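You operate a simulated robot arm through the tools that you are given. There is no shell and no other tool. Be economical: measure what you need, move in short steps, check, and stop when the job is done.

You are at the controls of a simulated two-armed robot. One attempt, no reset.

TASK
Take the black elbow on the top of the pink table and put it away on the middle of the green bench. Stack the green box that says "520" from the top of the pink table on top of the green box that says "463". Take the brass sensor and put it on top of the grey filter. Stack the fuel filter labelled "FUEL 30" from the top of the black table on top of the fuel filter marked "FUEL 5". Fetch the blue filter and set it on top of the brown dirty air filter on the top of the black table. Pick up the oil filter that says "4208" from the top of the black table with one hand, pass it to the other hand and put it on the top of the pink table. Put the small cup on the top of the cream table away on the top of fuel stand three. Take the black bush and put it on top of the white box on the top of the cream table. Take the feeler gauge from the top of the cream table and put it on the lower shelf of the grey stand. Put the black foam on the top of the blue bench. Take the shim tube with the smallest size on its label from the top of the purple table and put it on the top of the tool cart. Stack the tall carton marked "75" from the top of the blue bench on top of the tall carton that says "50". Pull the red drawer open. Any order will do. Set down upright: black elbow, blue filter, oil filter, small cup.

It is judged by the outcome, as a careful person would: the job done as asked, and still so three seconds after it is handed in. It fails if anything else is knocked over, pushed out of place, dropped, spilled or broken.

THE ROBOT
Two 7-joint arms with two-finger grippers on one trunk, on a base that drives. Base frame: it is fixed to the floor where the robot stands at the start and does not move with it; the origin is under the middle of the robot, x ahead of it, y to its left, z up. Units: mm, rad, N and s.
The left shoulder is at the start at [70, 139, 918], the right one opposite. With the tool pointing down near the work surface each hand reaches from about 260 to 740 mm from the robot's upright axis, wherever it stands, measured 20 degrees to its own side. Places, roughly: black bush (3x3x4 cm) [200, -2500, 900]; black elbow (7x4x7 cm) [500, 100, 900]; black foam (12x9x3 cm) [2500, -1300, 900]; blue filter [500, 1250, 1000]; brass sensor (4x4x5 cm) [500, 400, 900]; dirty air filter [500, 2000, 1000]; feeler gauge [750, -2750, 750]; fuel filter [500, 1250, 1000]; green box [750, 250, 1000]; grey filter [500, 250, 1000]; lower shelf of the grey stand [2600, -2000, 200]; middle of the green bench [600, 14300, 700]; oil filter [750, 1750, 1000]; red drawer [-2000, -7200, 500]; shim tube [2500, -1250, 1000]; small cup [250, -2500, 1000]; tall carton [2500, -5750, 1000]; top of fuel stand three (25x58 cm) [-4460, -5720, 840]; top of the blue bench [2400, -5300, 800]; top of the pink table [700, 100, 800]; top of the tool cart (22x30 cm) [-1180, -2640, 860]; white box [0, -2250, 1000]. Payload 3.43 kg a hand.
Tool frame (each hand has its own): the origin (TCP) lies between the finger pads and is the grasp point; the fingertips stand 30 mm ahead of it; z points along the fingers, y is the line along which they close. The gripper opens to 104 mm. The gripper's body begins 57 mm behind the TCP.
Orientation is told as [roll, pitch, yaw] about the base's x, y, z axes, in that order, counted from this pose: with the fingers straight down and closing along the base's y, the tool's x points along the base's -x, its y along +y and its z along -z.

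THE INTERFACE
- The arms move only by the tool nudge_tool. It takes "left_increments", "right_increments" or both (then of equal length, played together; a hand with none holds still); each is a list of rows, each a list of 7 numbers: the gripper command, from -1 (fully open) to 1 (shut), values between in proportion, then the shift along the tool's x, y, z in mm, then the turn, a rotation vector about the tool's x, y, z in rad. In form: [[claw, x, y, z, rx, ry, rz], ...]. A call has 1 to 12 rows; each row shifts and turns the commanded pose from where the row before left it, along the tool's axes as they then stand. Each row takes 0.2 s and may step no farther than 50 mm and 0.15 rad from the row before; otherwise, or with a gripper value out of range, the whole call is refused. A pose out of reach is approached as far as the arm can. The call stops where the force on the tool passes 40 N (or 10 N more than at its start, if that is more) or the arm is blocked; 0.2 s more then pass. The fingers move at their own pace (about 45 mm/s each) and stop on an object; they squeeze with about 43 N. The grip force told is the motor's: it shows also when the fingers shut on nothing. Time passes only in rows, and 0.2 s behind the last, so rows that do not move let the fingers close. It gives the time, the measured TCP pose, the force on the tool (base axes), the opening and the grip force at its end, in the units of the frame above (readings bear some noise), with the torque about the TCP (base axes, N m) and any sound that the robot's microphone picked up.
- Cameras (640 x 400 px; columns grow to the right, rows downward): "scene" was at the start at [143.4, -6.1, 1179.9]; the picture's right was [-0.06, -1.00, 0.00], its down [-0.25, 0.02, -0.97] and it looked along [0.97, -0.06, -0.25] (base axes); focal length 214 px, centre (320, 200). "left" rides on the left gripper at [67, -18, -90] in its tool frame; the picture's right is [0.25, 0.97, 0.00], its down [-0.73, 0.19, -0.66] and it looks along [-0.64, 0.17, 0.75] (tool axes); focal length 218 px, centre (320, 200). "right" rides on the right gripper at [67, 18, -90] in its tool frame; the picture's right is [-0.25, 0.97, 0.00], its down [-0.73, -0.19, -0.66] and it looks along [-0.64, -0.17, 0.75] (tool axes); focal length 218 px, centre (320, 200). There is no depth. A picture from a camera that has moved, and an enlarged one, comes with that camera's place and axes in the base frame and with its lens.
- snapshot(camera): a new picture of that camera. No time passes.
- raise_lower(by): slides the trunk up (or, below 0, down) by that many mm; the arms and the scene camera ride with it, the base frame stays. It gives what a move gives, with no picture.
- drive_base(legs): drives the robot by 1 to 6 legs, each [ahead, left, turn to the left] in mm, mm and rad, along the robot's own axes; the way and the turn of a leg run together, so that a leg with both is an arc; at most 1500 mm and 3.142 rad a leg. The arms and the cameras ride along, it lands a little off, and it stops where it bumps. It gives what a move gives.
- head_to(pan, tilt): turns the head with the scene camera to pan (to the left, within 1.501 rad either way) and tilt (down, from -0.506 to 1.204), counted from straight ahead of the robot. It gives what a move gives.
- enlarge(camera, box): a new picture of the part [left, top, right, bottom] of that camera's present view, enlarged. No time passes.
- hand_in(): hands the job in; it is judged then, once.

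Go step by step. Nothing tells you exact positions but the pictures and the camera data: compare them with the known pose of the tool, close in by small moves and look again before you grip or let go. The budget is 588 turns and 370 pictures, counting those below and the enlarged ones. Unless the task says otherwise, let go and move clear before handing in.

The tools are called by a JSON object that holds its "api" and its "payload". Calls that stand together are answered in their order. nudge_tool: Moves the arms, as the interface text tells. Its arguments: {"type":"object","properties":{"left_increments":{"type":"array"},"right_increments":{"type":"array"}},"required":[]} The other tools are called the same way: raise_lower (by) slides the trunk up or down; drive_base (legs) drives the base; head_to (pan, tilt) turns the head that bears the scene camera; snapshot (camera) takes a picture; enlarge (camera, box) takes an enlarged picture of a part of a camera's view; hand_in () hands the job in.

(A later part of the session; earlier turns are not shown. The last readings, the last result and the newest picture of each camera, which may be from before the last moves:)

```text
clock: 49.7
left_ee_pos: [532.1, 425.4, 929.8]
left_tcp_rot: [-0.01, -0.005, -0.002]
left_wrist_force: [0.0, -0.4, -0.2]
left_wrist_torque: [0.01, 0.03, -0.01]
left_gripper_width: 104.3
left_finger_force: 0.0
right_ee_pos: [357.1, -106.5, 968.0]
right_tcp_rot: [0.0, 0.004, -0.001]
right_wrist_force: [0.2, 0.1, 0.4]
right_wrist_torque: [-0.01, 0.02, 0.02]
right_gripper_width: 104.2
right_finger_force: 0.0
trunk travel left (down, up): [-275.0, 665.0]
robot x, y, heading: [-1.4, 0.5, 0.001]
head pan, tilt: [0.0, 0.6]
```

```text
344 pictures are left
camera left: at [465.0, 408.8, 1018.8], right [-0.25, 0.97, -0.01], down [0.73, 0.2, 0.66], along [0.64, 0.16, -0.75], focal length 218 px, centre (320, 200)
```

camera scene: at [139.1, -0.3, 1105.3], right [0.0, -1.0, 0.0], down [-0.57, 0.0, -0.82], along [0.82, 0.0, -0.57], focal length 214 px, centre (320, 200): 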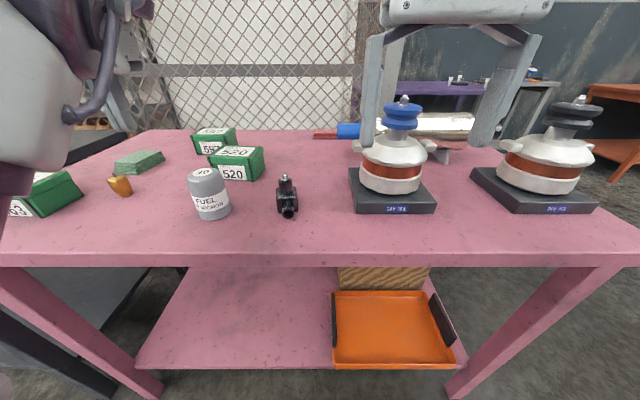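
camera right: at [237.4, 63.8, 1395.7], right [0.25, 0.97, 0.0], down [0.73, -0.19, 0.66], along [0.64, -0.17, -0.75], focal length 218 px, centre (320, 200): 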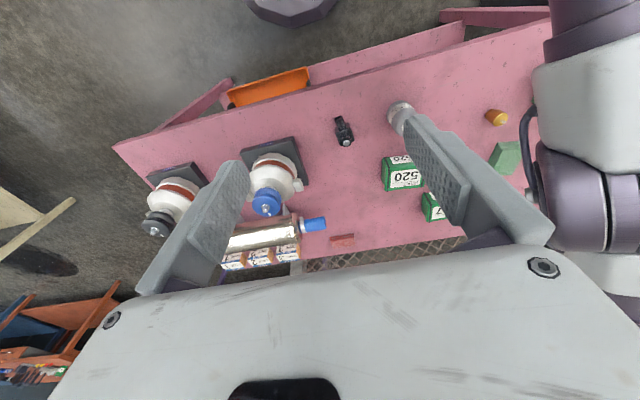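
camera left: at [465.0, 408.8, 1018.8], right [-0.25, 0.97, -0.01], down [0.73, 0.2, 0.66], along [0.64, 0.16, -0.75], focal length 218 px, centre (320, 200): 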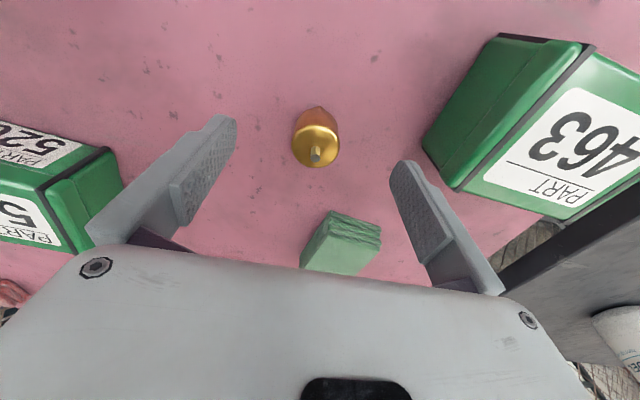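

{"api": "nudge_tool", "payload": {"left_increments": [[-1, -1, -2.5, 14, -0.01, 0.005, 0], [-1, 0, 0, 16, 0, 0, 0], [-1, 0, 0, 15, 0, 0, 0], [-1, 0, 0, 0, 0, 0, 0], [0, 0, 0, 0, 0, 0, 0], [0.4, 0, 0, 0, 0, 0, 0], [1, 0, 0, 0, 0, 0, 0], [1, 0, 0, 0, 0, 0, 0], [1, 0, 0, 0, 0, 0, 0], [1, 0, 0, 0, 0, 0, 0], [1, 0, 0, 0, 0, 0, 0], [1, 0, 0, 0, 0, 0, 0]]}}

{"api": "enlarge", "payload": {"camera": "left", "box": [220, 100, 420, 225]}}

```text
clock: 52.3
left_ee_pos: [532.9, 422.8, 883.4]
left_tcp_rot: [0.002, -0.001, -0.002]
left_wrist_force: [-0.2, -0.2, 0.3]
left_wrist_torque: [0.02, 0.0, -0.01]
left_gripper_width: 30.5
left_finger_force: 42.9
right_ee_pos: [357.6, -105.1, 967.8]
right_tcp_rot: [-0.002, 0.004, 0.0]
right_wrist_force: [-0.8, -0.2, -0.8]
right_wrist_torque: [0.01, 0.03, 0.05]
right_gripper_width: 104.2
right_finger_force: 0.1
trunk travel left (down, up): [-275.0, 665.0]
robot x, y, heading: [2.1, -2.0, 0.002]
head pan, tilt: [0.0, 0.6]
```

```text
3.20 times, centred on (320, 162) of left
camera zoom: at [466.7, 405.4, 972.9], right [-0.25, 0.97, 0.0], down [0.73, 0.19, 0.66], along [0.64, 0.17, -0.75], focal length 698 px, centre (320, 320)
```

zoom: 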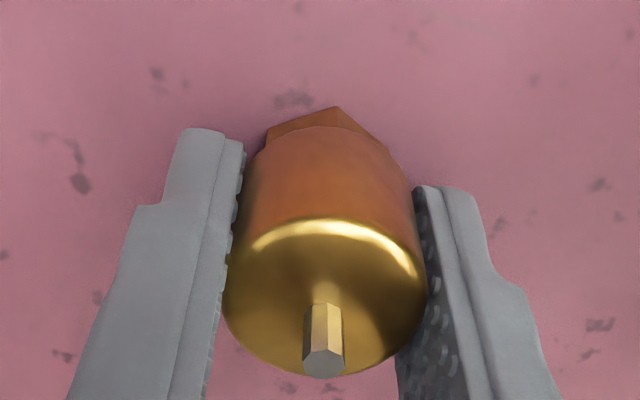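

The grip has built up to its full 43 N this time. I'll lift gently and check the width.

{"api": "nudge_tool", "payload": {"left_increments": [[1, 0, 0, -8, 0, 0, 0], [1, 0, 0, -15, 0, 0, 0], [1, 0, 0, -20, 0, 0, 0], [1, 0, 0, 0, 0, 0, 0]]}}

{"api": "raise_lower", "payload": {"by": 100}}

```text
clock: 53.3
left_ee_pos: [533.4, 422.9, 927.5]
left_tcp_rot: [0.005, 0.002, -0.002]
left_wrist_force: [-1.0, -0.1, -0.2]
left_wrist_torque: [0.03, -0.01, -0.02]
left_gripper_width: 30.3
left_finger_force: 43.3
right_ee_pos: [356.6, -105.4, 968.3]
right_tcp_rot: [-0.001, 0.003, -0.001]
right_wrist_force: [-0.6, 1.3, -0.3]
right_wrist_torque: [0.01, 0.02, -0.03]
right_gripper_width: 103.7
right_finger_force: 0.1
trunk travel left (down, up): [-275.0, 665.0]
robot x, y, heading: [1.9, 2.2, 0.003]
head pan, tilt: [0.0, 0.6]
```

```text
clock: 54.6
left_ee_pos: [532.7, 422.1, 1027.6]
left_tcp_rot: [0.003, 0.001, -0.002]
left_wrist_force: [0.6, -0.6, -1.0]
left_wrist_torque: [-0.01, 0.0, -0.02]
left_gripper_width: 30.4
left_finger_force: 43.3
right_ee_pos: [356.6, -105.8, 1067.2]
right_tcp_rot: [0.0, 0.004, 0.001]
right_wrist_force: [-0.3, 0.2, 0.2]
right_wrist_torque: [0.03, 0.0, 0.02]
right_gripper_width: 103.8
right_finger_force: 0.0
trunk travel left (down, up): [-375.0, 565.0]
robot x, y, heading: [2.0, -2.0, -0.002]
head pan, tilt: [0.0, 0.6]
```

{"api": "nudge_tool", "payload": {"left_increments": [[1, 10, -36, 0, 0, 0, 0], [1, 10, -36, 0, 0, 0, 0], [1, 10, -36, 0, 0, 0, 0], [1, 10, -36, 0, 0, 0, 0], [1, 10, -36, 0, 0, 0, 0], [1, 10, -36, 0, 0, 0, 0], [1, 0, 0, 0, 0, 0, 0]]}}

{"api": "snapshot", "payload": {"camera": "left"}}

{"api": "snapshot", "payload": {"camera": "scene"}}

```text
clock: 56.2
left_ee_pos: [447.6, 291.5, 1043.7]
left_tcp_rot: [0.011, 0.005, -0.001]
left_wrist_force: [0.4, 0.6, -0.8]
left_wrist_torque: [-0.02, 0.03, -0.01]
left_gripper_width: 30.5
left_finger_force: 42.7
left hand out of reach, approached as far as the arm can: row 3, 4, 5, 6
right_ee_pos: [356.8, -104.2, 1068.4]
right_tcp_rot: [-0.001, 0.003, -0.002]
right_wrist_force: [0.1, 1.1, -1.0]
right_wrist_torque: [-0.04, 0.0, -0.01]
right_gripper_width: 104.3
right_finger_force: 0.0
trunk travel left (down, up): [-375.0, 565.0]
robot x, y, heading: [-4.7, -3.1, -0.001]
head pan, tilt: [0.0, 0.6]
```

```text
342 pictures are left
camera left: at [381.8, 273.9, 1134.0], right [-0.25, 0.97, 0.01], down [0.73, 0.18, 0.66], along [0.63, 0.17, -0.76], focal length 218 px, centre (320, 200)
```

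left: 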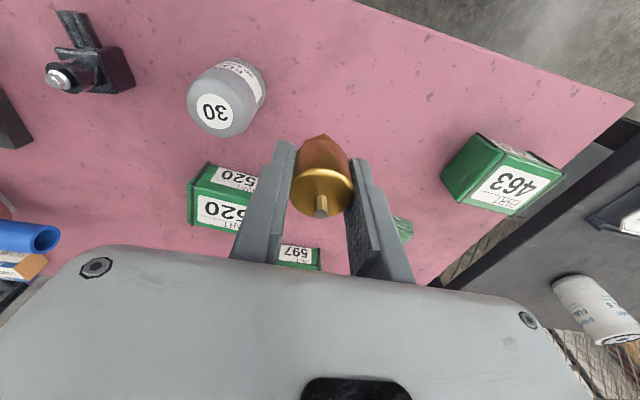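

```text
341 pictures are left
camera scene: at [139.3, -0.2, 1110.3], right [0.0, -1.0, 0.0], down [-0.57, 0.0, -0.82], along [0.82, 0.0, -0.57], focal length 214 px, centre (320, 200)
```

scene: 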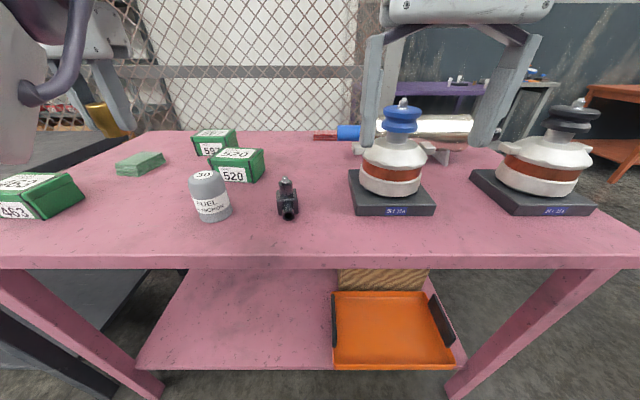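

Height doesn't seem to be the limit here; it may be a wrist twist limit as the hand moves inward. I'll test by yawing the hand.

{"api": "nudge_tool", "payload": {"left_increments": [[1, 0, 0, 0, 0, 0, 0.15], [1, 0, 0, 0, 0, 0, 0.15], [1, 0, 0, 0, 0, 0, 0.15], [1, 0, 0, 0, 0, 0, 0.15], [1, 0, 0, 0, 0, 0, 0]]}}

```text
clock: 57.4
left_ee_pos: [449.0, 291.3, 1045.1]
left_tcp_rot: [0.003, 0.004, -0.603]
left_wrist_force: [0.6, -0.2, -1.2]
left_wrist_torque: [0.0, 0.02, -0.03]
left_gripper_width: 30.3
left_finger_force: 43.5
right_ee_pos: [356.0, -106.7, 1068.0]
right_tcp_rot: [-0.001, 0.002, 0.0]
right_wrist_force: [1.0, 0.6, -0.2]
right_wrist_torque: [-0.01, 0.01, 0.0]
right_gripper_width: 104.1
right_finger_force: 0.0
trunk travel left (down, up): [-375.0, 565.0]
robot x, y, heading: [-3.3, 1.6, -0.0]
head pan, tilt: [0.0, 0.6]
```

{"api": "nudge_tool", "payload": {"left_increments": [[1, -22.7, -33, 0, 0, 0, 0], [1, -22.7, -33, 0, 0, 0, 0], [1, 0, 0, 0, 0, 0, 0]]}}

```text
clock: 58.2
left_ee_pos: [431.0, 286.1, 1051.1]
left_tcp_rot: [0.004, 0.004, -0.6]
left_wrist_force: [0.5, -0.3, -0.8]
left_wrist_torque: [0.01, -0.02, -0.02]
left_gripper_width: 30.7
left_finger_force: 42.7
left hand out of reach, approached as far as the arm can: row 1, 2
right_ee_pos: [357.7, -105.8, 1068.0]
right_tcp_rot: [-0.001, 0.005, 0.001]
right_wrist_force: [-0.3, -0.4, 0.0]
right_wrist_torque: [0.0, 0.01, 0.06]
right_gripper_width: 103.9
right_finger_force: 0.1
trunk travel left (down, up): [-375.0, 565.0]
robot x, y, heading: [0.5, -0.4, -0.001]
head pan, tilt: [0.0, 0.6]
```

The limit acts like a fixed sideways bound on this arm's fold. So I'll hold the hand where it moves freely and use the base for sideways motion: return to the outer pose, then strafe right so the sensor is over the filter.

{"api": "nudge_tool", "payload": {"left_increments": [[1, 0, 0, 0, 0, 0, -0.15], [1, 0, 0, 0, 0, 0, -0.15], [1, 0, 0, 0, 0, 0, -0.15], [1, 0, 0, 0, 0, 0, -0.15], [1, -12, 28, 0, 0, 0, 0], [1, -12, 28, 0, 0, 0, 0], [1, -12, 28, 0, 0, 0, 0], [1, -12, 28, 0, 0, 0, 0], [1, 0, 0, 0, 0, 0, 0]]}}

{"api": "drive_base", "payload": {"legs": [[0, -190, 0]]}}

{"api": "snapshot", "payload": {"camera": "left"}}

```text
clock: 60.2
left_ee_pos: [479.8, 398.8, 1054.8]
left_tcp_rot: [0.003, 0.001, -0.002]
left_wrist_force: [-0.5, 0.0, 0.6]
left_wrist_torque: [0.0, 0.02, -0.02]
left_gripper_width: 30.5
left_finger_force: 43.4
right_ee_pos: [356.1, -106.5, 1068.1]
right_tcp_rot: [0.002, 0.005, 0.0]
right_wrist_force: [0.0, 1.1, 0.1]
right_wrist_torque: [0.01, 0.03, -0.01]
right_gripper_width: 104.1
right_finger_force: 0.1
trunk travel left (down, up): [-375.0, 565.0]
robot x, y, heading: [-2.0, -0.0, 0.002]
head pan, tilt: [0.0, 0.6]
```

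```text
clock: 61.8
left_ee_pos: [478.6, 208.2, 1053.5]
left_tcp_rot: [0.002, 0.0, 0.003]
left_wrist_force: [0.8, 0.1, -1.0]
left_wrist_torque: [0.02, 0.03, 0.01]
left_gripper_width: 30.4
left_finger_force: 43.0
right_ee_pos: [357.2, -297.1, 1067.7]
right_tcp_rot: [-0.003, 0.005, 0.005]
right_wrist_force: [0.2, 0.7, 0.3]
right_wrist_torque: [0.03, 0.0, 0.05]
right_gripper_width: 104.2
right_finger_force: 0.2
trunk travel left (down, up): [-375.0, 565.0]
robot x, y, heading: [-0.8, -191.0, 0.003]
head pan, tilt: [0.0, 0.6]
```

```text
340 pictures are left
camera left: at [412.5, 190.6, 1143.2], right [-0.26, 0.97, 0.0], down [0.73, 0.19, 0.66], along [0.63, 0.17, -0.75], focal length 218 px, centre (320, 200)
```

left: 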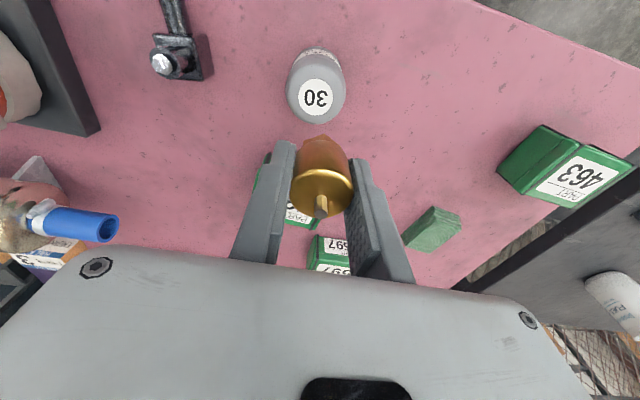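

{"api": "nudge_tool", "payload": {"left_increments": [[1, 10, -4.5, 0, 0, 0, 0], [1, 0, 0, 0, 0, 0, 0]]}}

{"api": "raise_lower", "payload": {"by": -68}}

{"api": "head_to", "payload": {"pan": 0.7, "tilt": 0.4}}

{"api": "snapshot", "payload": {"camera": "scene"}}

{"api": "snapshot", "payload": {"camera": "left"}}

```text
clock: 62.4
left_ee_pos: [469.2, 204.3, 1054.3]
left_tcp_rot: [0.001, 0.001, 0.005]
left_wrist_force: [-0.1, -0.2, -1.5]
left_wrist_torque: [0.01, 0.03, -0.03]
left_gripper_width: 30.5
left_finger_force: 42.8
right_ee_pos: [357.3, -297.7, 1068.4]
right_tcp_rot: [-0.002, 0.003, 0.003]
right_wrist_force: [0.6, -0.3, -0.3]
right_wrist_torque: [-0.01, 0.02, 0.0]
right_gripper_width: 104.1
right_finger_force: 0.0
trunk travel left (down, up): [-375.0, 565.0]
robot x, y, heading: [-0.8, -193.6, 0.001]
head pan, tilt: [0.0, 0.6]
```

```text
clock: 63.5
left_ee_pos: [467.9, 204.4, 985.8]
left_tcp_rot: [0.002, 0.001, 0.002]
left_wrist_force: [0.7, 0.9, -1.5]
left_wrist_torque: [-0.03, -0.01, 0.04]
left_gripper_width: 30.4
left_finger_force: 42.7
right_ee_pos: [357.0, -297.2, 1000.4]
right_tcp_rot: [-0.002, 0.004, 0.003]
right_wrist_force: [-0.4, -0.2, 0.5]
right_wrist_torque: [-0.02, -0.01, 0.0]
right_gripper_width: 104.0
right_finger_force: 0.1
trunk travel left (down, up): [-307.0, 633.0]
robot x, y, heading: [-1.6, -193.0, 0.002]
head pan, tilt: [0.0, 0.6]
```

```text
clock: 64.5
left_ee_pos: [469.7, 204.3, 985.3]
left_tcp_rot: [0.001, 0.0, 0.003]
left_wrist_force: [-0.3, 0.3, -0.9]
left_wrist_torque: [0.0, -0.02, -0.01]
left_gripper_width: 30.5
left_finger_force: 42.5
right_ee_pos: [356.4, -296.2, 999.3]
right_tcp_rot: [-0.002, 0.003, 0.002]
right_wrist_force: [0.1, -0.3, -0.7]
right_wrist_torque: [-0.01, -0.03, 0.0]
right_gripper_width: 104.0
right_finger_force: 0.0
trunk travel left (down, up): [-307.0, 633.0]
robot x, y, heading: [0.8, -189.7, 0.006]
head pan, tilt: [0.7, 0.4]
```

```text
339 pictures are left
camera scene: at [121.4, -132.9, 1060.6], right [0.65, -0.76, 0.0], down [-0.3, -0.25, -0.92], along [0.7, 0.6, -0.39], focal length 214 px, centre (320, 200)
```

scene: 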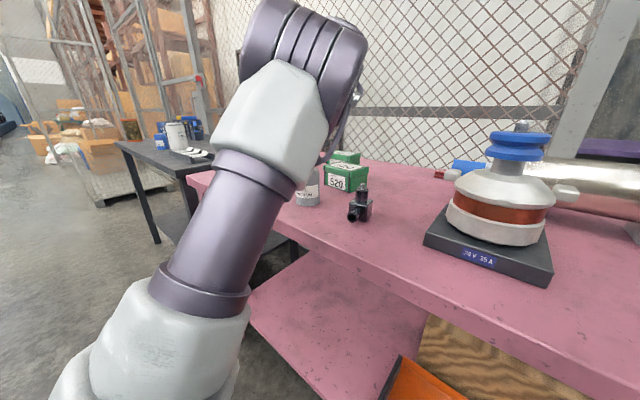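

```text
338 pictures are left
camera left: at [402.5, 186.9, 1075.1], right [-0.26, 0.97, 0.0], down [0.73, 0.19, 0.66], along [0.63, 0.17, -0.75], focal length 218 px, centre (320, 200)
```

left: 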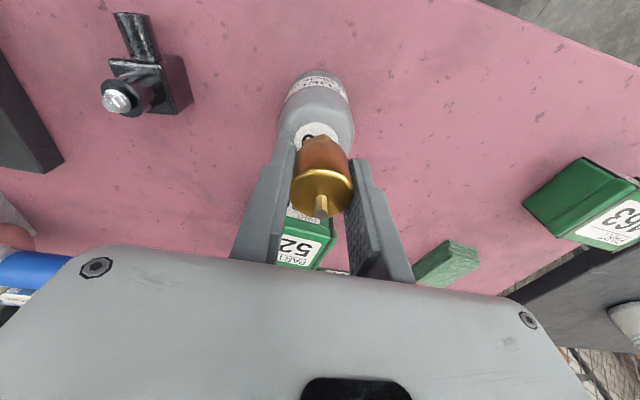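

{"api": "nudge_tool", "payload": {"left_increments": [[1, 0, 0, 4, 0, 0, 0], [1, 0, 0, 4, 0, 0, 0], [1, 0, 0, 2, 0, 0, 0], [1, 0, 0, 2, 0, 0, 0], [1, 0, 0, 2, 0, 0, 0]]}}

```text
clock: 65.7
left_ee_pos: [469.6, 204.7, 971.3]
left_tcp_rot: [0.0, 0.001, 0.003]
left_wrist_force: [-0.1, 0.0, -1.3]
left_wrist_torque: [0.01, -0.01, -0.03]
left_gripper_width: 30.6
left_finger_force: 42.9
right_ee_pos: [356.5, -296.5, 999.7]
right_tcp_rot: [-0.001, 0.003, 0.005]
right_wrist_force: [0.7, 0.3, -0.4]
right_wrist_torque: [-0.01, -0.02, 0.02]
right_gripper_width: 104.3
right_finger_force: 0.0
trunk travel left (down, up): [-307.0, 633.0]
robot x, y, heading: [-3.2, -194.4, 0.003]
head pan, tilt: [0.7, 0.4]
```

{"api": "nudge_tool", "payload": {"left_increments": [[1, 0, 0, 1, 0, 0, 0], [1, 0, 0, 1, 0, 0, 0], [1, 0, 0, 1, 0, 0, 0], [1, 0, 0, 1, 0, 0, 0]]}}

{"api": "enlarge", "payload": {"camera": "left", "box": [240, 50, 400, 250]}}

```text
clock: 66.7
left_ee_pos: [469.1, 204.2, 967.7]
left_tcp_rot: [0.002, 0.0, 0.005]
left_wrist_force: [1.0, 0.5, -1.1]
left_wrist_torque: [-0.01, 0.03, -0.03]
left_gripper_width: 30.5
left_finger_force: 43.0
right_ee_pos: [356.8, -296.3, 999.3]
right_tcp_rot: [-0.003, 0.003, 0.004]
right_wrist_force: [-0.2, 0.0, -0.4]
right_wrist_torque: [0.01, 0.02, 0.0]
right_gripper_width: 104.0
right_finger_force: 0.2
trunk travel left (down, up): [-307.0, 633.0]
robot x, y, heading: [2.1, -192.4, 0.008]
head pan, tilt: [0.7, 0.4]
```

```text
2.00 times, centred on (320, 150) of left
camera zoom: at [402.3, 186.5, 1057.1], right [-0.26, 0.97, 0.0], down [0.73, 0.19, 0.66], along [0.63, 0.17, -0.75], focal length 436 px, centre (320, 300)
```

zoom: 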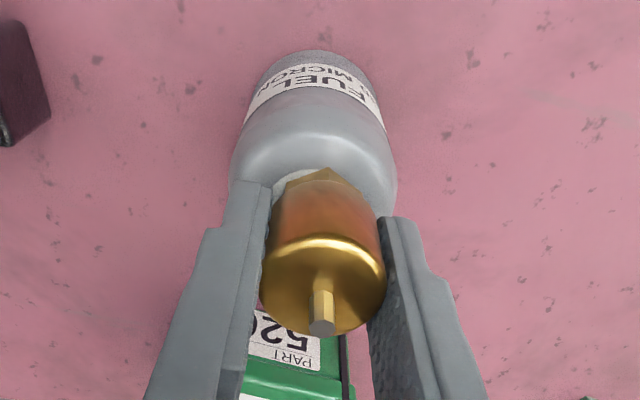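

{"api": "nudge_tool", "payload": {"left_increments": [[1, 0, -1.5, 1, 0, 0, 0], [1, 0, 0, 1, 0, 0, 0], [1, 0, 0, 1, 0, 0, 0], [1, 0, 0, 1, 0, 0, 0]]}}

```text
clock: 67.7
left_ee_pos: [468.7, 202.5, 964.8]
left_tcp_rot: [0.004, 0.0, 0.005]
left_wrist_force: [0.2, 0.5, 3.2]
left_wrist_torque: [-0.01, 0.01, -0.02]
left_gripper_width: 30.3
left_finger_force: 43.0
right_ee_pos: [356.1, -297.5, 1000.4]
right_tcp_rot: [-0.001, 0.003, 0.003]
right_wrist_force: [0.5, -0.8, 1.0]
right_wrist_torque: [0.02, -0.01, -0.02]
right_gripper_width: 104.3
right_finger_force: 0.1
trunk travel left (down, up): [-307.0, 633.0]
robot x, y, heading: [-0.5, -193.7, 0.002]
head pan, tilt: [0.7, 0.4]
```

Contact at TCP height 965. I'm releasing and backing up.

{"api": "nudge_tool", "payload": {"left_increments": [[0.2, 0, 0, 0, 0, 0, 0], [-0.2, 0, 0, 0, 0, 0, 0], [-0.4, 0, 0, 0, 0, 0, 0], [-0.4, 0, 0, 0, 0, 0, 0], [-0.4, 0, 0, -20, 0, 0, 0], [-0.4, 0, 0, -30, 0, 0, 0]]}}

{"api": "raise_lower", "payload": {"by": 80}}

{"api": "snapshot", "payload": {"camera": "left"}}

```text
clock: 69.1
left_ee_pos: [466.2, 203.3, 1013.7]
left_tcp_rot: [0.002, 0.001, 0.004]
left_wrist_force: [-0.5, 0.4, 1.2]
left_wrist_torque: [0.0, -0.01, -0.01]
left_gripper_width: 73.1
left_finger_force: 0.0
right_ee_pos: [355.6, -296.2, 1000.0]
right_tcp_rot: [-0.001, 0.005, 0.003]
right_wrist_force: [-0.6, 0.3, 0.4]
right_wrist_torque: [0.0, -0.03, -0.02]
right_gripper_width: 103.9
right_finger_force: 0.0
trunk travel left (down, up): [-307.0, 633.0]
robot x, y, heading: [2.7, -190.4, 0.008]
head pan, tilt: [0.7, 0.4]
```

```text
clock: 70.3
left_ee_pos: [469.3, 203.2, 1093.0]
left_tcp_rot: [0.002, 0.003, 0.004]
left_wrist_force: [0.3, -0.6, -0.3]
left_wrist_torque: [0.02, 0.0, 0.04]
left_gripper_width: 72.8
left_finger_force: 0.1
right_ee_pos: [356.9, -296.3, 1080.1]
right_tcp_rot: [-0.002, 0.004, 0.004]
right_wrist_force: [0.6, -0.2, -0.4]
right_wrist_torque: [-0.02, 0.06, 0.02]
right_gripper_width: 103.8
right_finger_force: 0.0
trunk travel left (down, up): [-387.0, 553.0]
robot x, y, heading: [1.3, -194.3, 0.001]
head pan, tilt: [0.7, 0.4]
```

```text
336 pictures are left
camera left: at [402.0, 185.9, 1182.9], right [-0.26, 0.97, 0.0], down [0.73, 0.19, 0.66], along [0.63, 0.17, -0.75], focal length 218 px, centre (320, 200)
```

left: 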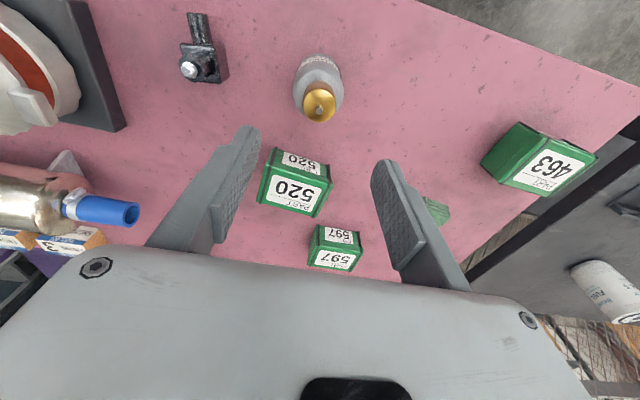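

The sensor stands on the grey filter. Next is the green 520 box, so I'm measuring it and 463 more closely.

{"api": "enlarge", "payload": {"camera": "left", "box": [220, 120, 380, 220]}}

{"api": "enlarge", "payload": {"camera": "left", "box": [460, 100, 620, 200]}}

```text
4.00 times, centred on (300, 170) of left
camera zoom: at [402.0, 185.9, 1182.9], right [-0.26, 0.97, 0.0], down [0.73, 0.19, 0.66], along [0.63, 0.17, -0.75], focal length 873 px, centre (400, 320)
```

zoom: 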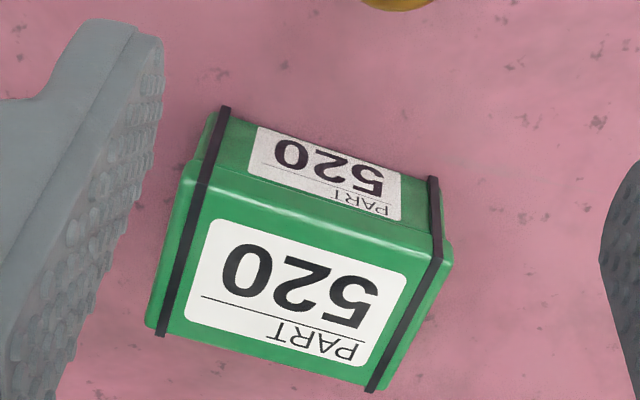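

```text
4.00 times, centred on (540, 150) of left
camera zoom: at [402.0, 185.9, 1182.9], right [-0.26, 0.97, 0.0], down [0.73, 0.19, 0.66], along [0.63, 0.17, -0.75], focal length 873 px, centre (-560, 400)
```

zoom: 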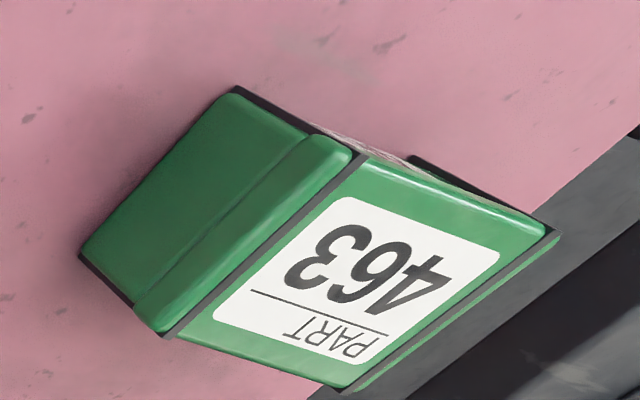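

{"api": "head_to", "payload": {"pan": 0.0, "tilt": 1.2}}

{"api": "snapshot", "payload": {"camera": "scene"}}

```text
clock: 71.4
left_ee_pos: [468.2, 203.0, 1093.5]
left_tcp_rot: [0.002, -0.001, 0.004]
left_wrist_force: [-0.8, 0.1, 0.3]
left_wrist_torque: [0.02, -0.01, -0.02]
left_gripper_width: 72.8
left_finger_force: 0.1
right_ee_pos: [356.5, -296.2, 1079.7]
right_tcp_rot: [-0.001, 0.004, 0.004]
right_wrist_force: [-1.4, 0.2, 0.5]
right_wrist_torque: [-0.02, 0.01, -0.01]
right_gripper_width: 104.1
right_finger_force: 0.1
trunk travel left (down, up): [-387.0, 553.0]
robot x, y, heading: [0.2, -190.9, 0.006]
head pan, tilt: [0.0, 1.201]
```

```text
333 pictures are left
camera scene: at [106.6, -192.6, 1077.9], right [0.01, -1.0, 0.0], down [-0.93, 0.0, -0.36], along [0.36, 0.0, -0.93], focal length 214 px, centre (320, 200)
```

scene: 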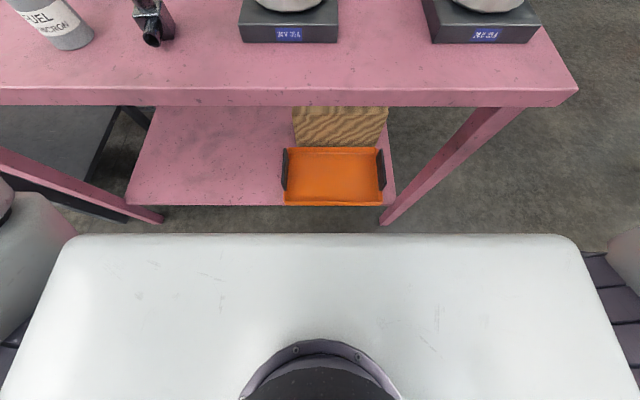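

The torso hides the base, so I'll creep forward only slightly. First I'll yaw the left hand by 84° so its fingers close along the box's short side.

{"api": "nudge_tool", "payload": {"left_increments": [[-1, 0, 0, 0, 0, 0, -0.147], [-1, 0, 0, 0, 0, 0, -0.147], [-1, 0, 0, 0, 0, 0, -0.147], [-1, 0, 0, 0, 0, 0, -0.147], [-1, 0, 0, 0, 0, 0, -0.147], [-1, 0, 0, 0, 0, 0, -0.147], [-1, 0, 0, 0, 0, 0, -0.147], [-1, 0, 0, 0, 0, 0, -0.147], [-1, 0, 0, 0, 0, 0, -0.147], [-1, 0, 0, 0, 0, 0, -0.147], [-1, 0, 0, 0, 0, 0, 0]]}}

{"api": "drive_base", "payload": {"legs": [[60, 0, 0]]}}

```text
clock: 73.8
left_ee_pos: [465.7, 203.4, 1089.8]
left_tcp_rot: [-0.002, -0.006, 1.473]
left_wrist_force: [0.2, -0.7, 0.1]
left_wrist_torque: [0.0, 0.02, 0.05]
left_gripper_width: 103.7
left_finger_force: 0.0
left hand out of reach, approached as far as the arm can: row 10
right_ee_pos: [356.8, -297.1, 1080.2]
right_tcp_rot: [-0.003, 0.004, 0.003]
right_wrist_force: [-0.1, 0.7, -0.7]
right_wrist_torque: [0.02, 0.02, 0.0]
right_gripper_width: 103.9
right_finger_force: 0.1
trunk travel left (down, up): [-387.0, 553.0]
robot x, y, heading: [2.5, -192.8, 0.001]
head pan, tilt: [0.0, 1.201]
```

```text
clock: 74.8
left_ee_pos: [527.6, 203.5, 1089.6]
left_tcp_rot: [-0.001, -0.004, 1.47]
left_wrist_force: [0.8, 0.0, -1.7]
left_wrist_torque: [0.0, 0.02, 0.0]
left_gripper_width: 104.0
left_finger_force: 0.0
right_ee_pos: [418.4, -296.9, 1079.6]
right_tcp_rot: [-0.002, 0.007, 0.003]
right_wrist_force: [0.2, -0.7, -0.2]
right_wrist_torque: [0.02, 0.03, 0.0]
right_gripper_width: 103.9
right_finger_force: 0.0
trunk travel left (down, up): [-387.0, 553.0]
robot x, y, heading: [63.4, -193.7, 0.002]
head pan, tilt: [0.0, 1.201]
```

{"api": "nudge_tool", "payload": {"left_increments": [[-1, -3, -34, 10, 0, 0, 0], [-1, -3, -34, 10, 0, 0, 0], [-1, -3, -34, 10, 0, 0, 0], [-1, 0, 0, 0, 0, 0, 0]]}}

{"api": "snapshot", "payload": {"camera": "left"}}

```text
clock: 75.8
left_ee_pos: [596.3, 195.5, 1028.7]
left_tcp_rot: [-0.004, -0.007, 1.47]
left_wrist_force: [-0.3, 0.2, -0.4]
left_wrist_torque: [0.03, -0.01, -0.01]
left_gripper_width: 103.9
left_finger_force: 0.1
left hand out of reach, approached as far as the arm can: row 1, 2, 3
right_ee_pos: [417.3, -297.6, 1080.8]
right_tcp_rot: [-0.003, 0.004, 0.004]
right_wrist_force: [0.2, -0.6, -0.2]
right_wrist_torque: [0.02, -0.03, 0.01]
right_gripper_width: 104.1
right_finger_force: 0.0
trunk travel left (down, up): [-387.0, 553.0]
robot x, y, heading: [57.0, -191.8, 0.002]
head pan, tilt: [0.0, 1.201]
```

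```text
332 pictures are left
camera left: at [606.4, 127.3, 1117.2], right [-0.99, -0.15, -0.01], down [-0.12, 0.74, 0.66], along [-0.1, 0.65, -0.75], focal length 218 px, centre (320, 200)
```

left: 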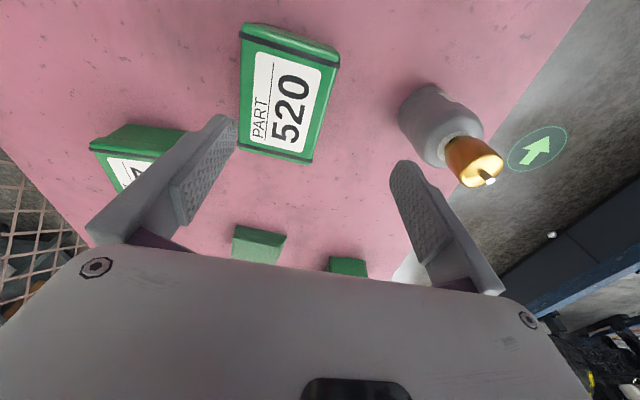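

{"api": "nudge_tool", "payload": {"left_increments": [[-1, 0, -12, 25, 0, 0, 0], [-1, 0, -12, 25, 0, 0, 0], [-1, 0, -10, 0, 0, 0, 0], [-1, 0, 0, 0, 0, 0, 0]]}}

```text
clock: 76.8
left_ee_pos: [629.5, 193.9, 977.4]
left_tcp_rot: [0.0, -0.005, 1.472]
left_wrist_force: [-0.3, -0.4, 1.0]
left_wrist_torque: [-0.02, -0.01, -0.02]
left_gripper_width: 103.9
left_finger_force: 0.0
right_ee_pos: [417.7, -297.3, 1079.4]
right_tcp_rot: [-0.001, 0.005, 0.002]
right_wrist_force: [-0.3, 0.1, -0.2]
right_wrist_torque: [-0.01, 0.02, 0.03]
right_gripper_width: 103.9
right_finger_force: 0.1
trunk travel left (down, up): [-387.0, 553.0]
robot x, y, heading: [63.1, -196.1, 0.007]
head pan, tilt: [0.0, 1.201]
```

{"api": "snapshot", "payload": {"camera": "left"}}

```text
331 pictures are left
camera left: at [640.6, 125.9, 1066.2], right [-0.99, -0.15, 0.0], down [-0.12, 0.74, 0.66], along [-0.1, 0.65, -0.75], focal length 218 px, centre (320, 200)
```

left: 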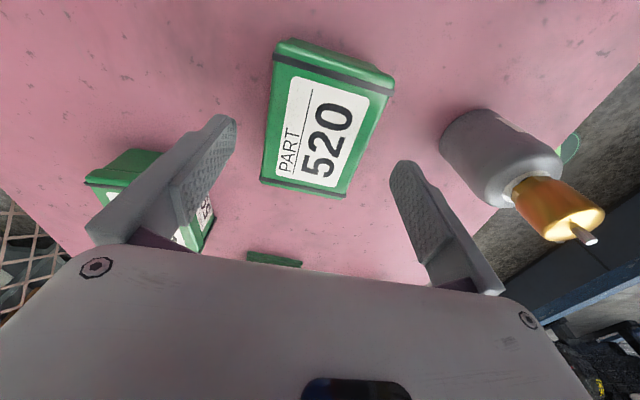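

{"api": "nudge_tool", "payload": {"left_increments": [[-1, -10, -0.5, 0, 0, 0, 0], [-1, 0, 0, 0, 0, 0, 0]]}}

{"api": "raise_lower", "payload": {"by": -45}}

{"api": "snapshot", "payload": {"camera": "left"}}

```text
clock: 77.4
left_ee_pos: [630.2, 203.4, 977.8]
left_tcp_rot: [-0.002, -0.006, 1.468]
left_wrist_force: [0.0, 0.3, -0.1]
left_wrist_torque: [0.02, 0.05, 0.0]
left_gripper_width: 103.9
left_finger_force: 0.0
right_ee_pos: [417.7, -296.0, 1080.3]
right_tcp_rot: [-0.001, 0.003, 0.004]
right_wrist_force: [-0.2, 0.7, 0.9]
right_wrist_torque: [0.02, 0.04, 0.03]
right_gripper_width: 103.8
right_finger_force: 0.1
trunk travel left (down, up): [-387.0, 553.0]
robot x, y, heading: [60.6, -198.5, 0.003]
head pan, tilt: [0.0, 1.201]
```

```text
clock: 78.3
left_ee_pos: [629.8, 204.0, 931.9]
left_tcp_rot: [-0.002, -0.005, 1.47]
left_wrist_force: [0.3, 0.0, 0.1]
left_wrist_torque: [-0.02, -0.01, -0.03]
left_gripper_width: 104.0
left_finger_force: 0.1
right_ee_pos: [417.6, -297.2, 1034.5]
right_tcp_rot: [-0.002, 0.004, 0.002]
right_wrist_force: [0.1, 0.3, -0.9]
right_wrist_torque: [0.01, -0.01, 0.0]
right_gripper_width: 104.2
right_finger_force: 0.1
trunk travel left (down, up): [-342.0, 598.0]
robot x, y, heading: [57.9, -193.8, 0.01]
head pan, tilt: [0.0, 1.201]
```

```text
330 pictures are left
camera left: at [641.4, 135.9, 1021.5], right [-0.99, -0.15, 0.0], down [-0.12, 0.74, 0.66], along [-0.1, 0.65, -0.75], focal length 218 px, centre (320, 200)
```

left: 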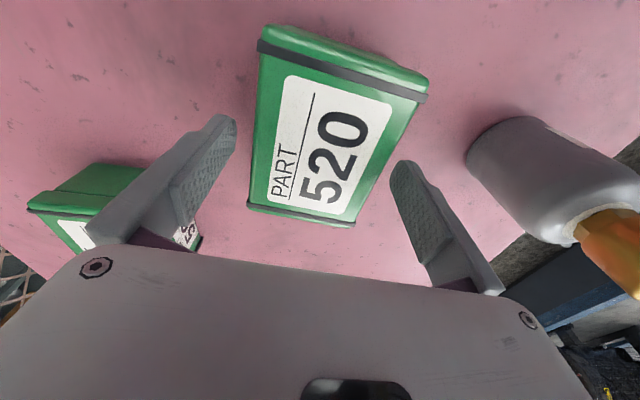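

{"api": "nudge_tool", "payload": {"left_increments": [[-1, 0, 6, 0, 0, 0, 0], [-1, 0, 0, 0, 0, 0, 0]]}}

{"api": "enlarge", "payload": {"camera": "left", "box": [160, 80, 480, 280]}}

```text
clock: 78.9
left_ee_pos: [623.3, 205.0, 932.0]
left_tcp_rot: [-0.002, -0.004, 1.47]
left_wrist_force: [-0.3, 0.0, 0.1]
left_wrist_torque: [0.01, 0.03, 0.01]
left_gripper_width: 104.0
left_finger_force: 0.0
right_ee_pos: [417.9, -297.1, 1034.7]
right_tcp_rot: [-0.002, 0.005, 0.002]
right_wrist_force: [0.0, 0.2, 0.3]
right_wrist_torque: [0.01, -0.01, 0.0]
right_gripper_width: 103.9
right_finger_force: 0.1
trunk travel left (down, up): [-342.0, 598.0]
robot x, y, heading: [62.4, -191.8, 0.002]
head pan, tilt: [0.0, 1.201]
```

```text
2.00 times, centred on (320, 180) of left
camera zoom: at [635.1, 136.6, 1021.1], right [-0.99, -0.15, 0.0], down [-0.12, 0.74, 0.66], along [-0.1, 0.65, -0.75], focal length 436 px, centre (320, 240)
```

zoom: 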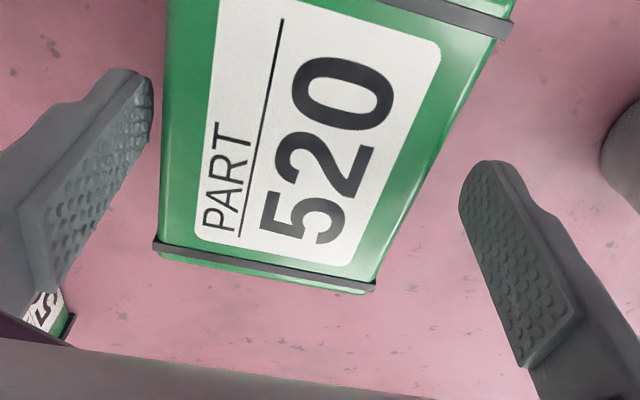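

{"api": "nudge_tool", "payload": {"left_increments": [[-1, 0, -3, 0, 0, 0, 0], [-1, 0, 0, 0, 0, 0, 0]]}}

{"api": "raise_lower", "payload": {"by": -42}}

{"api": "nudge_tool", "payload": {"left_increments": [[0.2, 0, 0, 0, 0, 0, 0], [0.5, 0, 0, 0, 0, 0, 0], [1, 0, 0, 0, 0, 0, 0], [1, 0, 0, 0, 0, 0, 0], [1, 0, 0, 0, 0, 0, 0], [1, 0, 0, 0, 0, 0, 0], [1, 0, 0, 0, 0, 0, 0]]}}

```text
clock: 79.5
left_ee_pos: [627.7, 203.6, 931.4]
left_tcp_rot: [-0.003, -0.004, 1.47]
left_wrist_force: [0.1, 0.3, 0.1]
left_wrist_torque: [0.02, 0.04, -0.02]
left_gripper_width: 104.1
left_finger_force: 0.1
right_ee_pos: [416.6, -295.0, 1035.0]
right_tcp_rot: [-0.003, 0.004, 0.003]
right_wrist_force: [-0.3, -0.8, -0.2]
right_wrist_torque: [-0.04, 0.01, -0.03]
right_gripper_width: 103.8
right_finger_force: 0.0
trunk travel left (down, up): [-342.0, 598.0]
robot x, y, heading: [63.2, -190.2, 0.004]
head pan, tilt: [0.0, 1.201]
```

```text
clock: 80.3
left_ee_pos: [627.1, 205.3, 890.5]
left_tcp_rot: [-0.003, -0.002, 1.469]
left_wrist_force: [-0.5, 0.3, -0.1]
left_wrist_torque: [0.02, -0.05, -0.02]
left_gripper_width: 104.1
left_finger_force: 0.0
right_ee_pos: [418.3, -296.2, 993.2]
right_tcp_rot: [-0.002, 0.003, 0.006]
right_wrist_force: [-0.3, -1.1, -0.8]
right_wrist_torque: [-0.01, 0.02, 0.01]
right_gripper_width: 103.9
right_finger_force: 0.1
trunk travel left (down, up): [-300.0, 640.0]
robot x, y, heading: [60.1, -190.3, 0.007]
head pan, tilt: [0.0, 1.201]
```

```text
clock: 81.9
left_ee_pos: [627.4, 205.0, 888.9]
left_tcp_rot: [-0.003, -0.002, 1.471]
left_wrist_force: [-0.5, -0.5, 0.7]
left_wrist_torque: [0.03, 0.1, 0.03]
left_gripper_width: 79.6
left_finger_force: 43.0
right_ee_pos: [417.6, -296.6, 992.9]
right_tcp_rot: [-0.003, 0.005, 0.002]
right_wrist_force: [0.1, -1.1, 0.3]
right_wrist_torque: [0.0, -0.02, 0.01]
right_gripper_width: 104.0
right_finger_force: 0.0
trunk travel left (down, up): [-300.0, 640.0]
robot x, y, heading: [56.8, -191.7, 0.005]
head pan, tilt: [0.0, 1.201]
```

The box is held at 79.6 mm. I'll lift it, then strafe left and back so it ends over 463.

{"api": "nudge_tool", "payload": {"left_increments": [[1, 0, 0, -6, 0, 0, 0], [1, 0, 0, -12, 0, 0, 0], [1, 0, 0, 0, 0, 0, 0]]}}

{"api": "raise_lower", "payload": {"by": 130}}

{"api": "drive_base", "payload": {"legs": [[0, 345, 0], [-130, 0, 0]]}}

{"api": "snapshot", "payload": {"camera": "left"}}

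```text
clock: 82.7
left_ee_pos: [623.5, 204.1, 904.7]
left_tcp_rot: [-0.003, -0.005, 1.469]
left_wrist_force: [0.0, 0.1, -4.5]
left_wrist_torque: [-0.01, -0.01, -0.02]
left_gripper_width: 79.6
left_finger_force: 43.3
left hand out of reach, approached as far as the arm can: row 2
right_ee_pos: [418.5, -295.2, 992.5]
right_tcp_rot: [-0.001, 0.006, 0.005]
right_wrist_force: [0.9, -0.3, 0.5]
right_wrist_torque: [0.02, 0.0, 0.02]
right_gripper_width: 104.3
right_finger_force: 0.0
trunk travel left (down, up): [-300.0, 640.0]
robot x, y, heading: [59.7, -191.6, 0.007]
head pan, tilt: [0.0, 1.201]
```

```text
clock: 84.3
left_ee_pos: [623.0, 204.9, 1035.1]
left_tcp_rot: [-0.003, -0.005, 1.468]
left_wrist_force: [0.0, -0.9, -4.6]
left_wrist_torque: [0.0, 0.03, -0.01]
left_gripper_width: 79.6
left_finger_force: 43.2
right_ee_pos: [419.7, -296.3, 1122.8]
right_tcp_rot: [-0.002, 0.006, 0.005]
right_wrist_force: [-0.7, 0.3, 0.3]
right_wrist_torque: [0.0, -0.01, -0.02]
right_gripper_width: 104.3
right_finger_force: 0.0
trunk travel left (down, up): [-430.0, 510.0]
robot x, y, heading: [59.8, -194.1, 0.003]
head pan, tilt: [0.0, 1.201]
```

```text
clock: 87.5
left_ee_pos: [490.0, 554.6, 1034.3]
left_tcp_rot: [-0.003, -0.006, 1.473]
left_wrist_force: [-0.4, 0.2, -4.4]
left_wrist_torque: [-0.01, -0.04, -0.01]
left_gripper_width: 79.6
left_finger_force: 43.0
right_ee_pos: [286.8, 53.4, 1122.3]
right_tcp_rot: [-0.003, 0.004, 0.009]
right_wrist_force: [-1.0, 1.0, 0.2]
right_wrist_torque: [-0.01, -0.02, 0.01]
right_gripper_width: 103.7
right_finger_force: 0.0
trunk travel left (down, up): [-430.0, 510.0]
robot x, y, heading: [-73.3, 155.6, 0.01]
head pan, tilt: [0.0, 1.201]
```

```text
328 pictures are left
camera left: at [501.0, 486.3, 1123.8], right [-0.99, -0.16, -0.01], down [-0.12, 0.74, 0.66], along [-0.1, 0.65, -0.75], focal length 218 px, centre (320, 200)
```

left: 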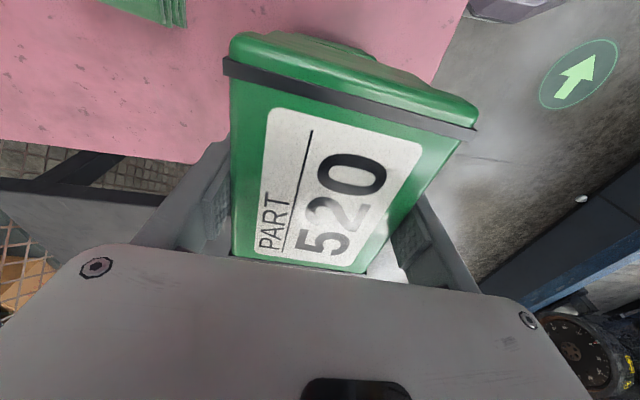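

{"api": "head_to", "payload": {"pan": 0.6, "tilt": 0.35}}

{"api": "snapshot", "payload": {"camera": "scene"}}

```text
clock: 88.6
left_ee_pos: [490.1, 555.1, 1034.4]
left_tcp_rot: [-0.003, -0.005, 1.474]
left_wrist_force: [0.6, -0.3, -4.7]
left_wrist_torque: [0.02, -0.04, -0.04]
left_gripper_width: 79.8
left_finger_force: 43.1
right_ee_pos: [287.0, 52.9, 1122.7]
right_tcp_rot: [-0.001, 0.005, 0.009]
right_wrist_force: [-0.7, -0.7, 0.3]
right_wrist_torque: [0.02, -0.01, -0.02]
right_gripper_width: 104.2
right_finger_force: 0.1
trunk travel left (down, up): [-430.0, 510.0]
robot x, y, heading: [-67.2, 155.5, 0.004]
head pan, tilt: [0.6, 0.351]
```

```text
327 pictures are left
camera scene: at [56.4, 208.8, 1188.0], right [0.57, -0.82, 0.0], down [-0.28, -0.2, -0.94], along [0.77, 0.54, -0.35], focal length 214 px, centre (320, 200)
```

scene: 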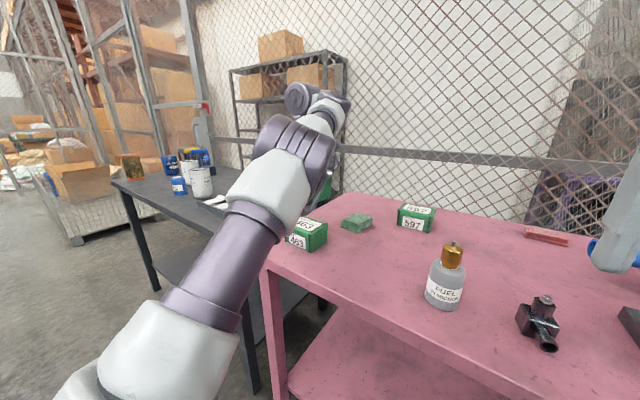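

{"api": "enlarge", "payload": {"camera": "scene", "box": [260, 170, 420, 270]}}

```text
4.00 times, centred on (340, 220) of scene
camera zoom: at [56.4, 208.8, 1188.0], right [0.57, -0.82, 0.0], down [-0.28, -0.2, -0.94], along [0.77, 0.54, -0.35], focal length 858 px, centre (240, 120)
```

zoom: 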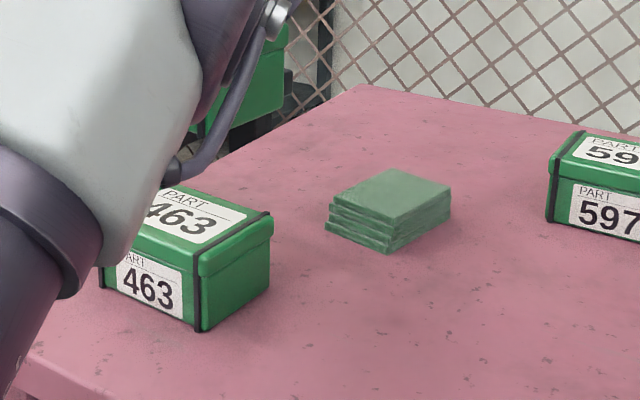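

{"api": "nudge_tool", "payload": {"left_increments": [[1, -14.4, 2, 0, 0, 0, 0], [1, 0, 0, 0, 0, 0, 0]]}}

{"api": "raise_lower", "payload": {"by": -72}}

{"api": "enlarge", "payload": {"camera": "scene", "box": [220, 120, 420, 245]}}

```text
clock: 89.2
left_ee_pos: [489.6, 569.4, 1031.9]
left_tcp_rot: [-0.006, -0.01, 1.472]
left_wrist_force: [-0.4, 0.1, -4.3]
left_wrist_torque: [0.01, 0.02, 0.0]
left_gripper_width: 79.7
left_finger_force: 42.6
right_ee_pos: [286.8, 52.0, 1122.6]
right_tcp_rot: [-0.002, 0.006, 0.009]
right_wrist_force: [0.8, -1.0, -0.6]
right_wrist_torque: [0.0, 0.0, 0.01]
right_gripper_width: 104.1
right_finger_force: 0.0
trunk travel left (down, up): [-430.0, 510.0]
robot x, y, heading: [-69.4, 153.4, 0.011]
head pan, tilt: [0.6, 0.351]
```

```text
clock: 90.3
left_ee_pos: [488.2, 569.1, 961.9]
left_tcp_rot: [-0.007, -0.008, 1.472]
left_wrist_force: [0.2, 0.3, -4.5]
left_wrist_torque: [0.04, 0.03, -0.02]
left_gripper_width: 79.6
left_finger_force: 43.2
right_ee_pos: [287.0, 53.0, 1052.0]
right_tcp_rot: [-0.003, 0.005, 0.009]
right_wrist_force: [-0.3, -0.4, -0.4]
right_wrist_torque: [-0.02, -0.02, -0.03]
right_gripper_width: 104.2
right_finger_force: 0.1
trunk travel left (down, up): [-358.0, 582.0]
robot x, y, heading: [-70.1, 156.2, 0.009]
head pan, tilt: [0.6, 0.351]
```

```text
3.20 times, centred on (320, 182) of scene
camera zoom: at [56.1, 208.9, 1116.2], right [0.57, -0.82, 0.0], down [-0.28, -0.2, -0.94], along [0.77, 0.54, -0.34], focal length 686 px, centre (320, 256)
```

zoom: 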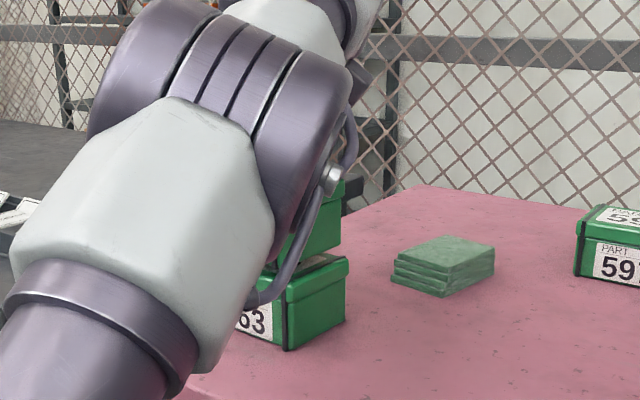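

{"api": "nudge_tool", "payload": {"left_increments": [[1, 0, 0, 4, 0, 0, 0], [1, 0, 0, 3, 0, 0, 0], [1, 0, 0, 2, 0, 0, 0], [1, 0, 0, 2, 0, 0, 0], [1, 0, 0, 2, 0, 0, 0]]}}

{"api": "enlarge", "payload": {"camera": "scene", "box": [260, 150, 360, 245]}}

```text
clock: 91.5
left_ee_pos: [488.3, 568.6, 949.7]
left_tcp_rot: [-0.009, -0.008, 1.472]
left_wrist_force: [3.1, 1.0, 9.7]
left_wrist_torque: [-0.67, 0.51, 0.07]
left_gripper_width: 79.6
left_finger_force: 43.0
right_ee_pos: [286.3, 51.7, 1050.5]
right_tcp_rot: [-0.002, 0.004, 0.008]
right_wrist_force: [-0.1, 0.8, 0.5]
right_wrist_torque: [0.01, -0.01, 0.04]
right_gripper_width: 103.8
right_finger_force: 0.1
trunk travel left (down, up): [-358.0, 582.0]
robot x, y, heading: [-69.5, 158.9, 0.012]
head pan, tilt: [0.6, 0.351]
```

```text
4.21 times, centred on (310, 198) of scene
camera zoom: at [55.5, 208.2, 1116.5], right [0.57, -0.82, 0.0], down [-0.28, -0.2, -0.94], along [0.77, 0.54, -0.34], focal length 903 px, centre (362, 210)
```

zoom: 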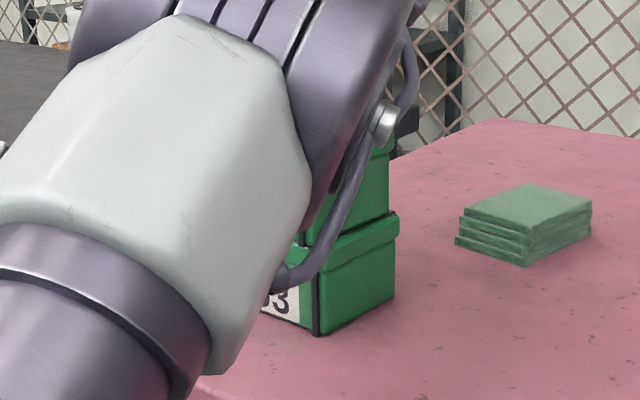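

The 520 box now rests on 463. I'm opening and going up.

{"api": "nudge_tool", "payload": {"left_increments": [[0, 0, 0, 0, 0, 0, 0], [-0.8, 0, 0, 0, 0, 0, 0], [-0.9, 0, 0, 0, 0, 0, 0], [-0.9, 0, 0, 0, 0, 0, 0]]}}

{"api": "raise_lower", "payload": {"by": 150}}

{"api": "snapshot", "payload": {"camera": "left"}}

```text
clock: 92.5
left_ee_pos: [488.9, 568.8, 949.0]
left_tcp_rot: [-0.006, -0.009, 1.474]
left_wrist_force: [-0.6, -0.4, -0.1]
left_wrist_torque: [0.0, 0.02, 0.0]
left_gripper_width: 99.1
left_finger_force: 0.0
right_ee_pos: [286.1, 53.1, 1051.9]
right_tcp_rot: [-0.002, 0.004, 0.008]
right_wrist_force: [0.2, 0.7, 1.0]
right_wrist_torque: [-0.01, 0.0, -0.02]
right_gripper_width: 104.2
right_finger_force: 0.1
trunk travel left (down, up): [-358.0, 582.0]
robot x, y, heading: [-74.8, 155.0, 0.008]
head pan, tilt: [0.6, 0.351]
```

```text
clock: 94.3
left_ee_pos: [488.8, 569.0, 1098.7]
left_tcp_rot: [-0.007, -0.008, 1.474]
left_wrist_force: [0.2, -1.0, -0.8]
left_wrist_torque: [0.03, -0.01, -0.03]
left_gripper_width: 98.9
left_finger_force: 0.0
right_ee_pos: [286.7, 52.1, 1200.7]
right_tcp_rot: [-0.001, 0.006, 0.008]
right_wrist_force: [0.5, 1.2, 0.2]
right_wrist_torque: [0.01, 0.01, -0.02]
right_gripper_width: 104.1
right_finger_force: 0.0
trunk travel left (down, up): [-508.0, 432.0]
robot x, y, heading: [-68.3, 153.2, 0.007]
head pan, tilt: [0.6, 0.351]
```

```text
323 pictures are left
camera left: at [499.7, 500.1, 1187.8], right [-0.99, -0.16, -0.01], down [-0.12, 0.74, 0.66], along [-0.1, 0.65, -0.75], focal length 218 px, centre (320, 200)
```

left: 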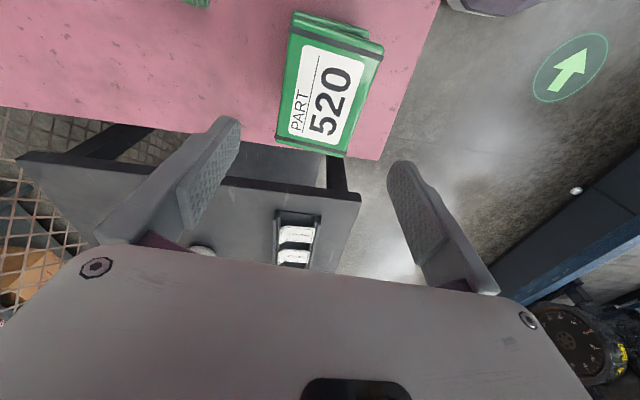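

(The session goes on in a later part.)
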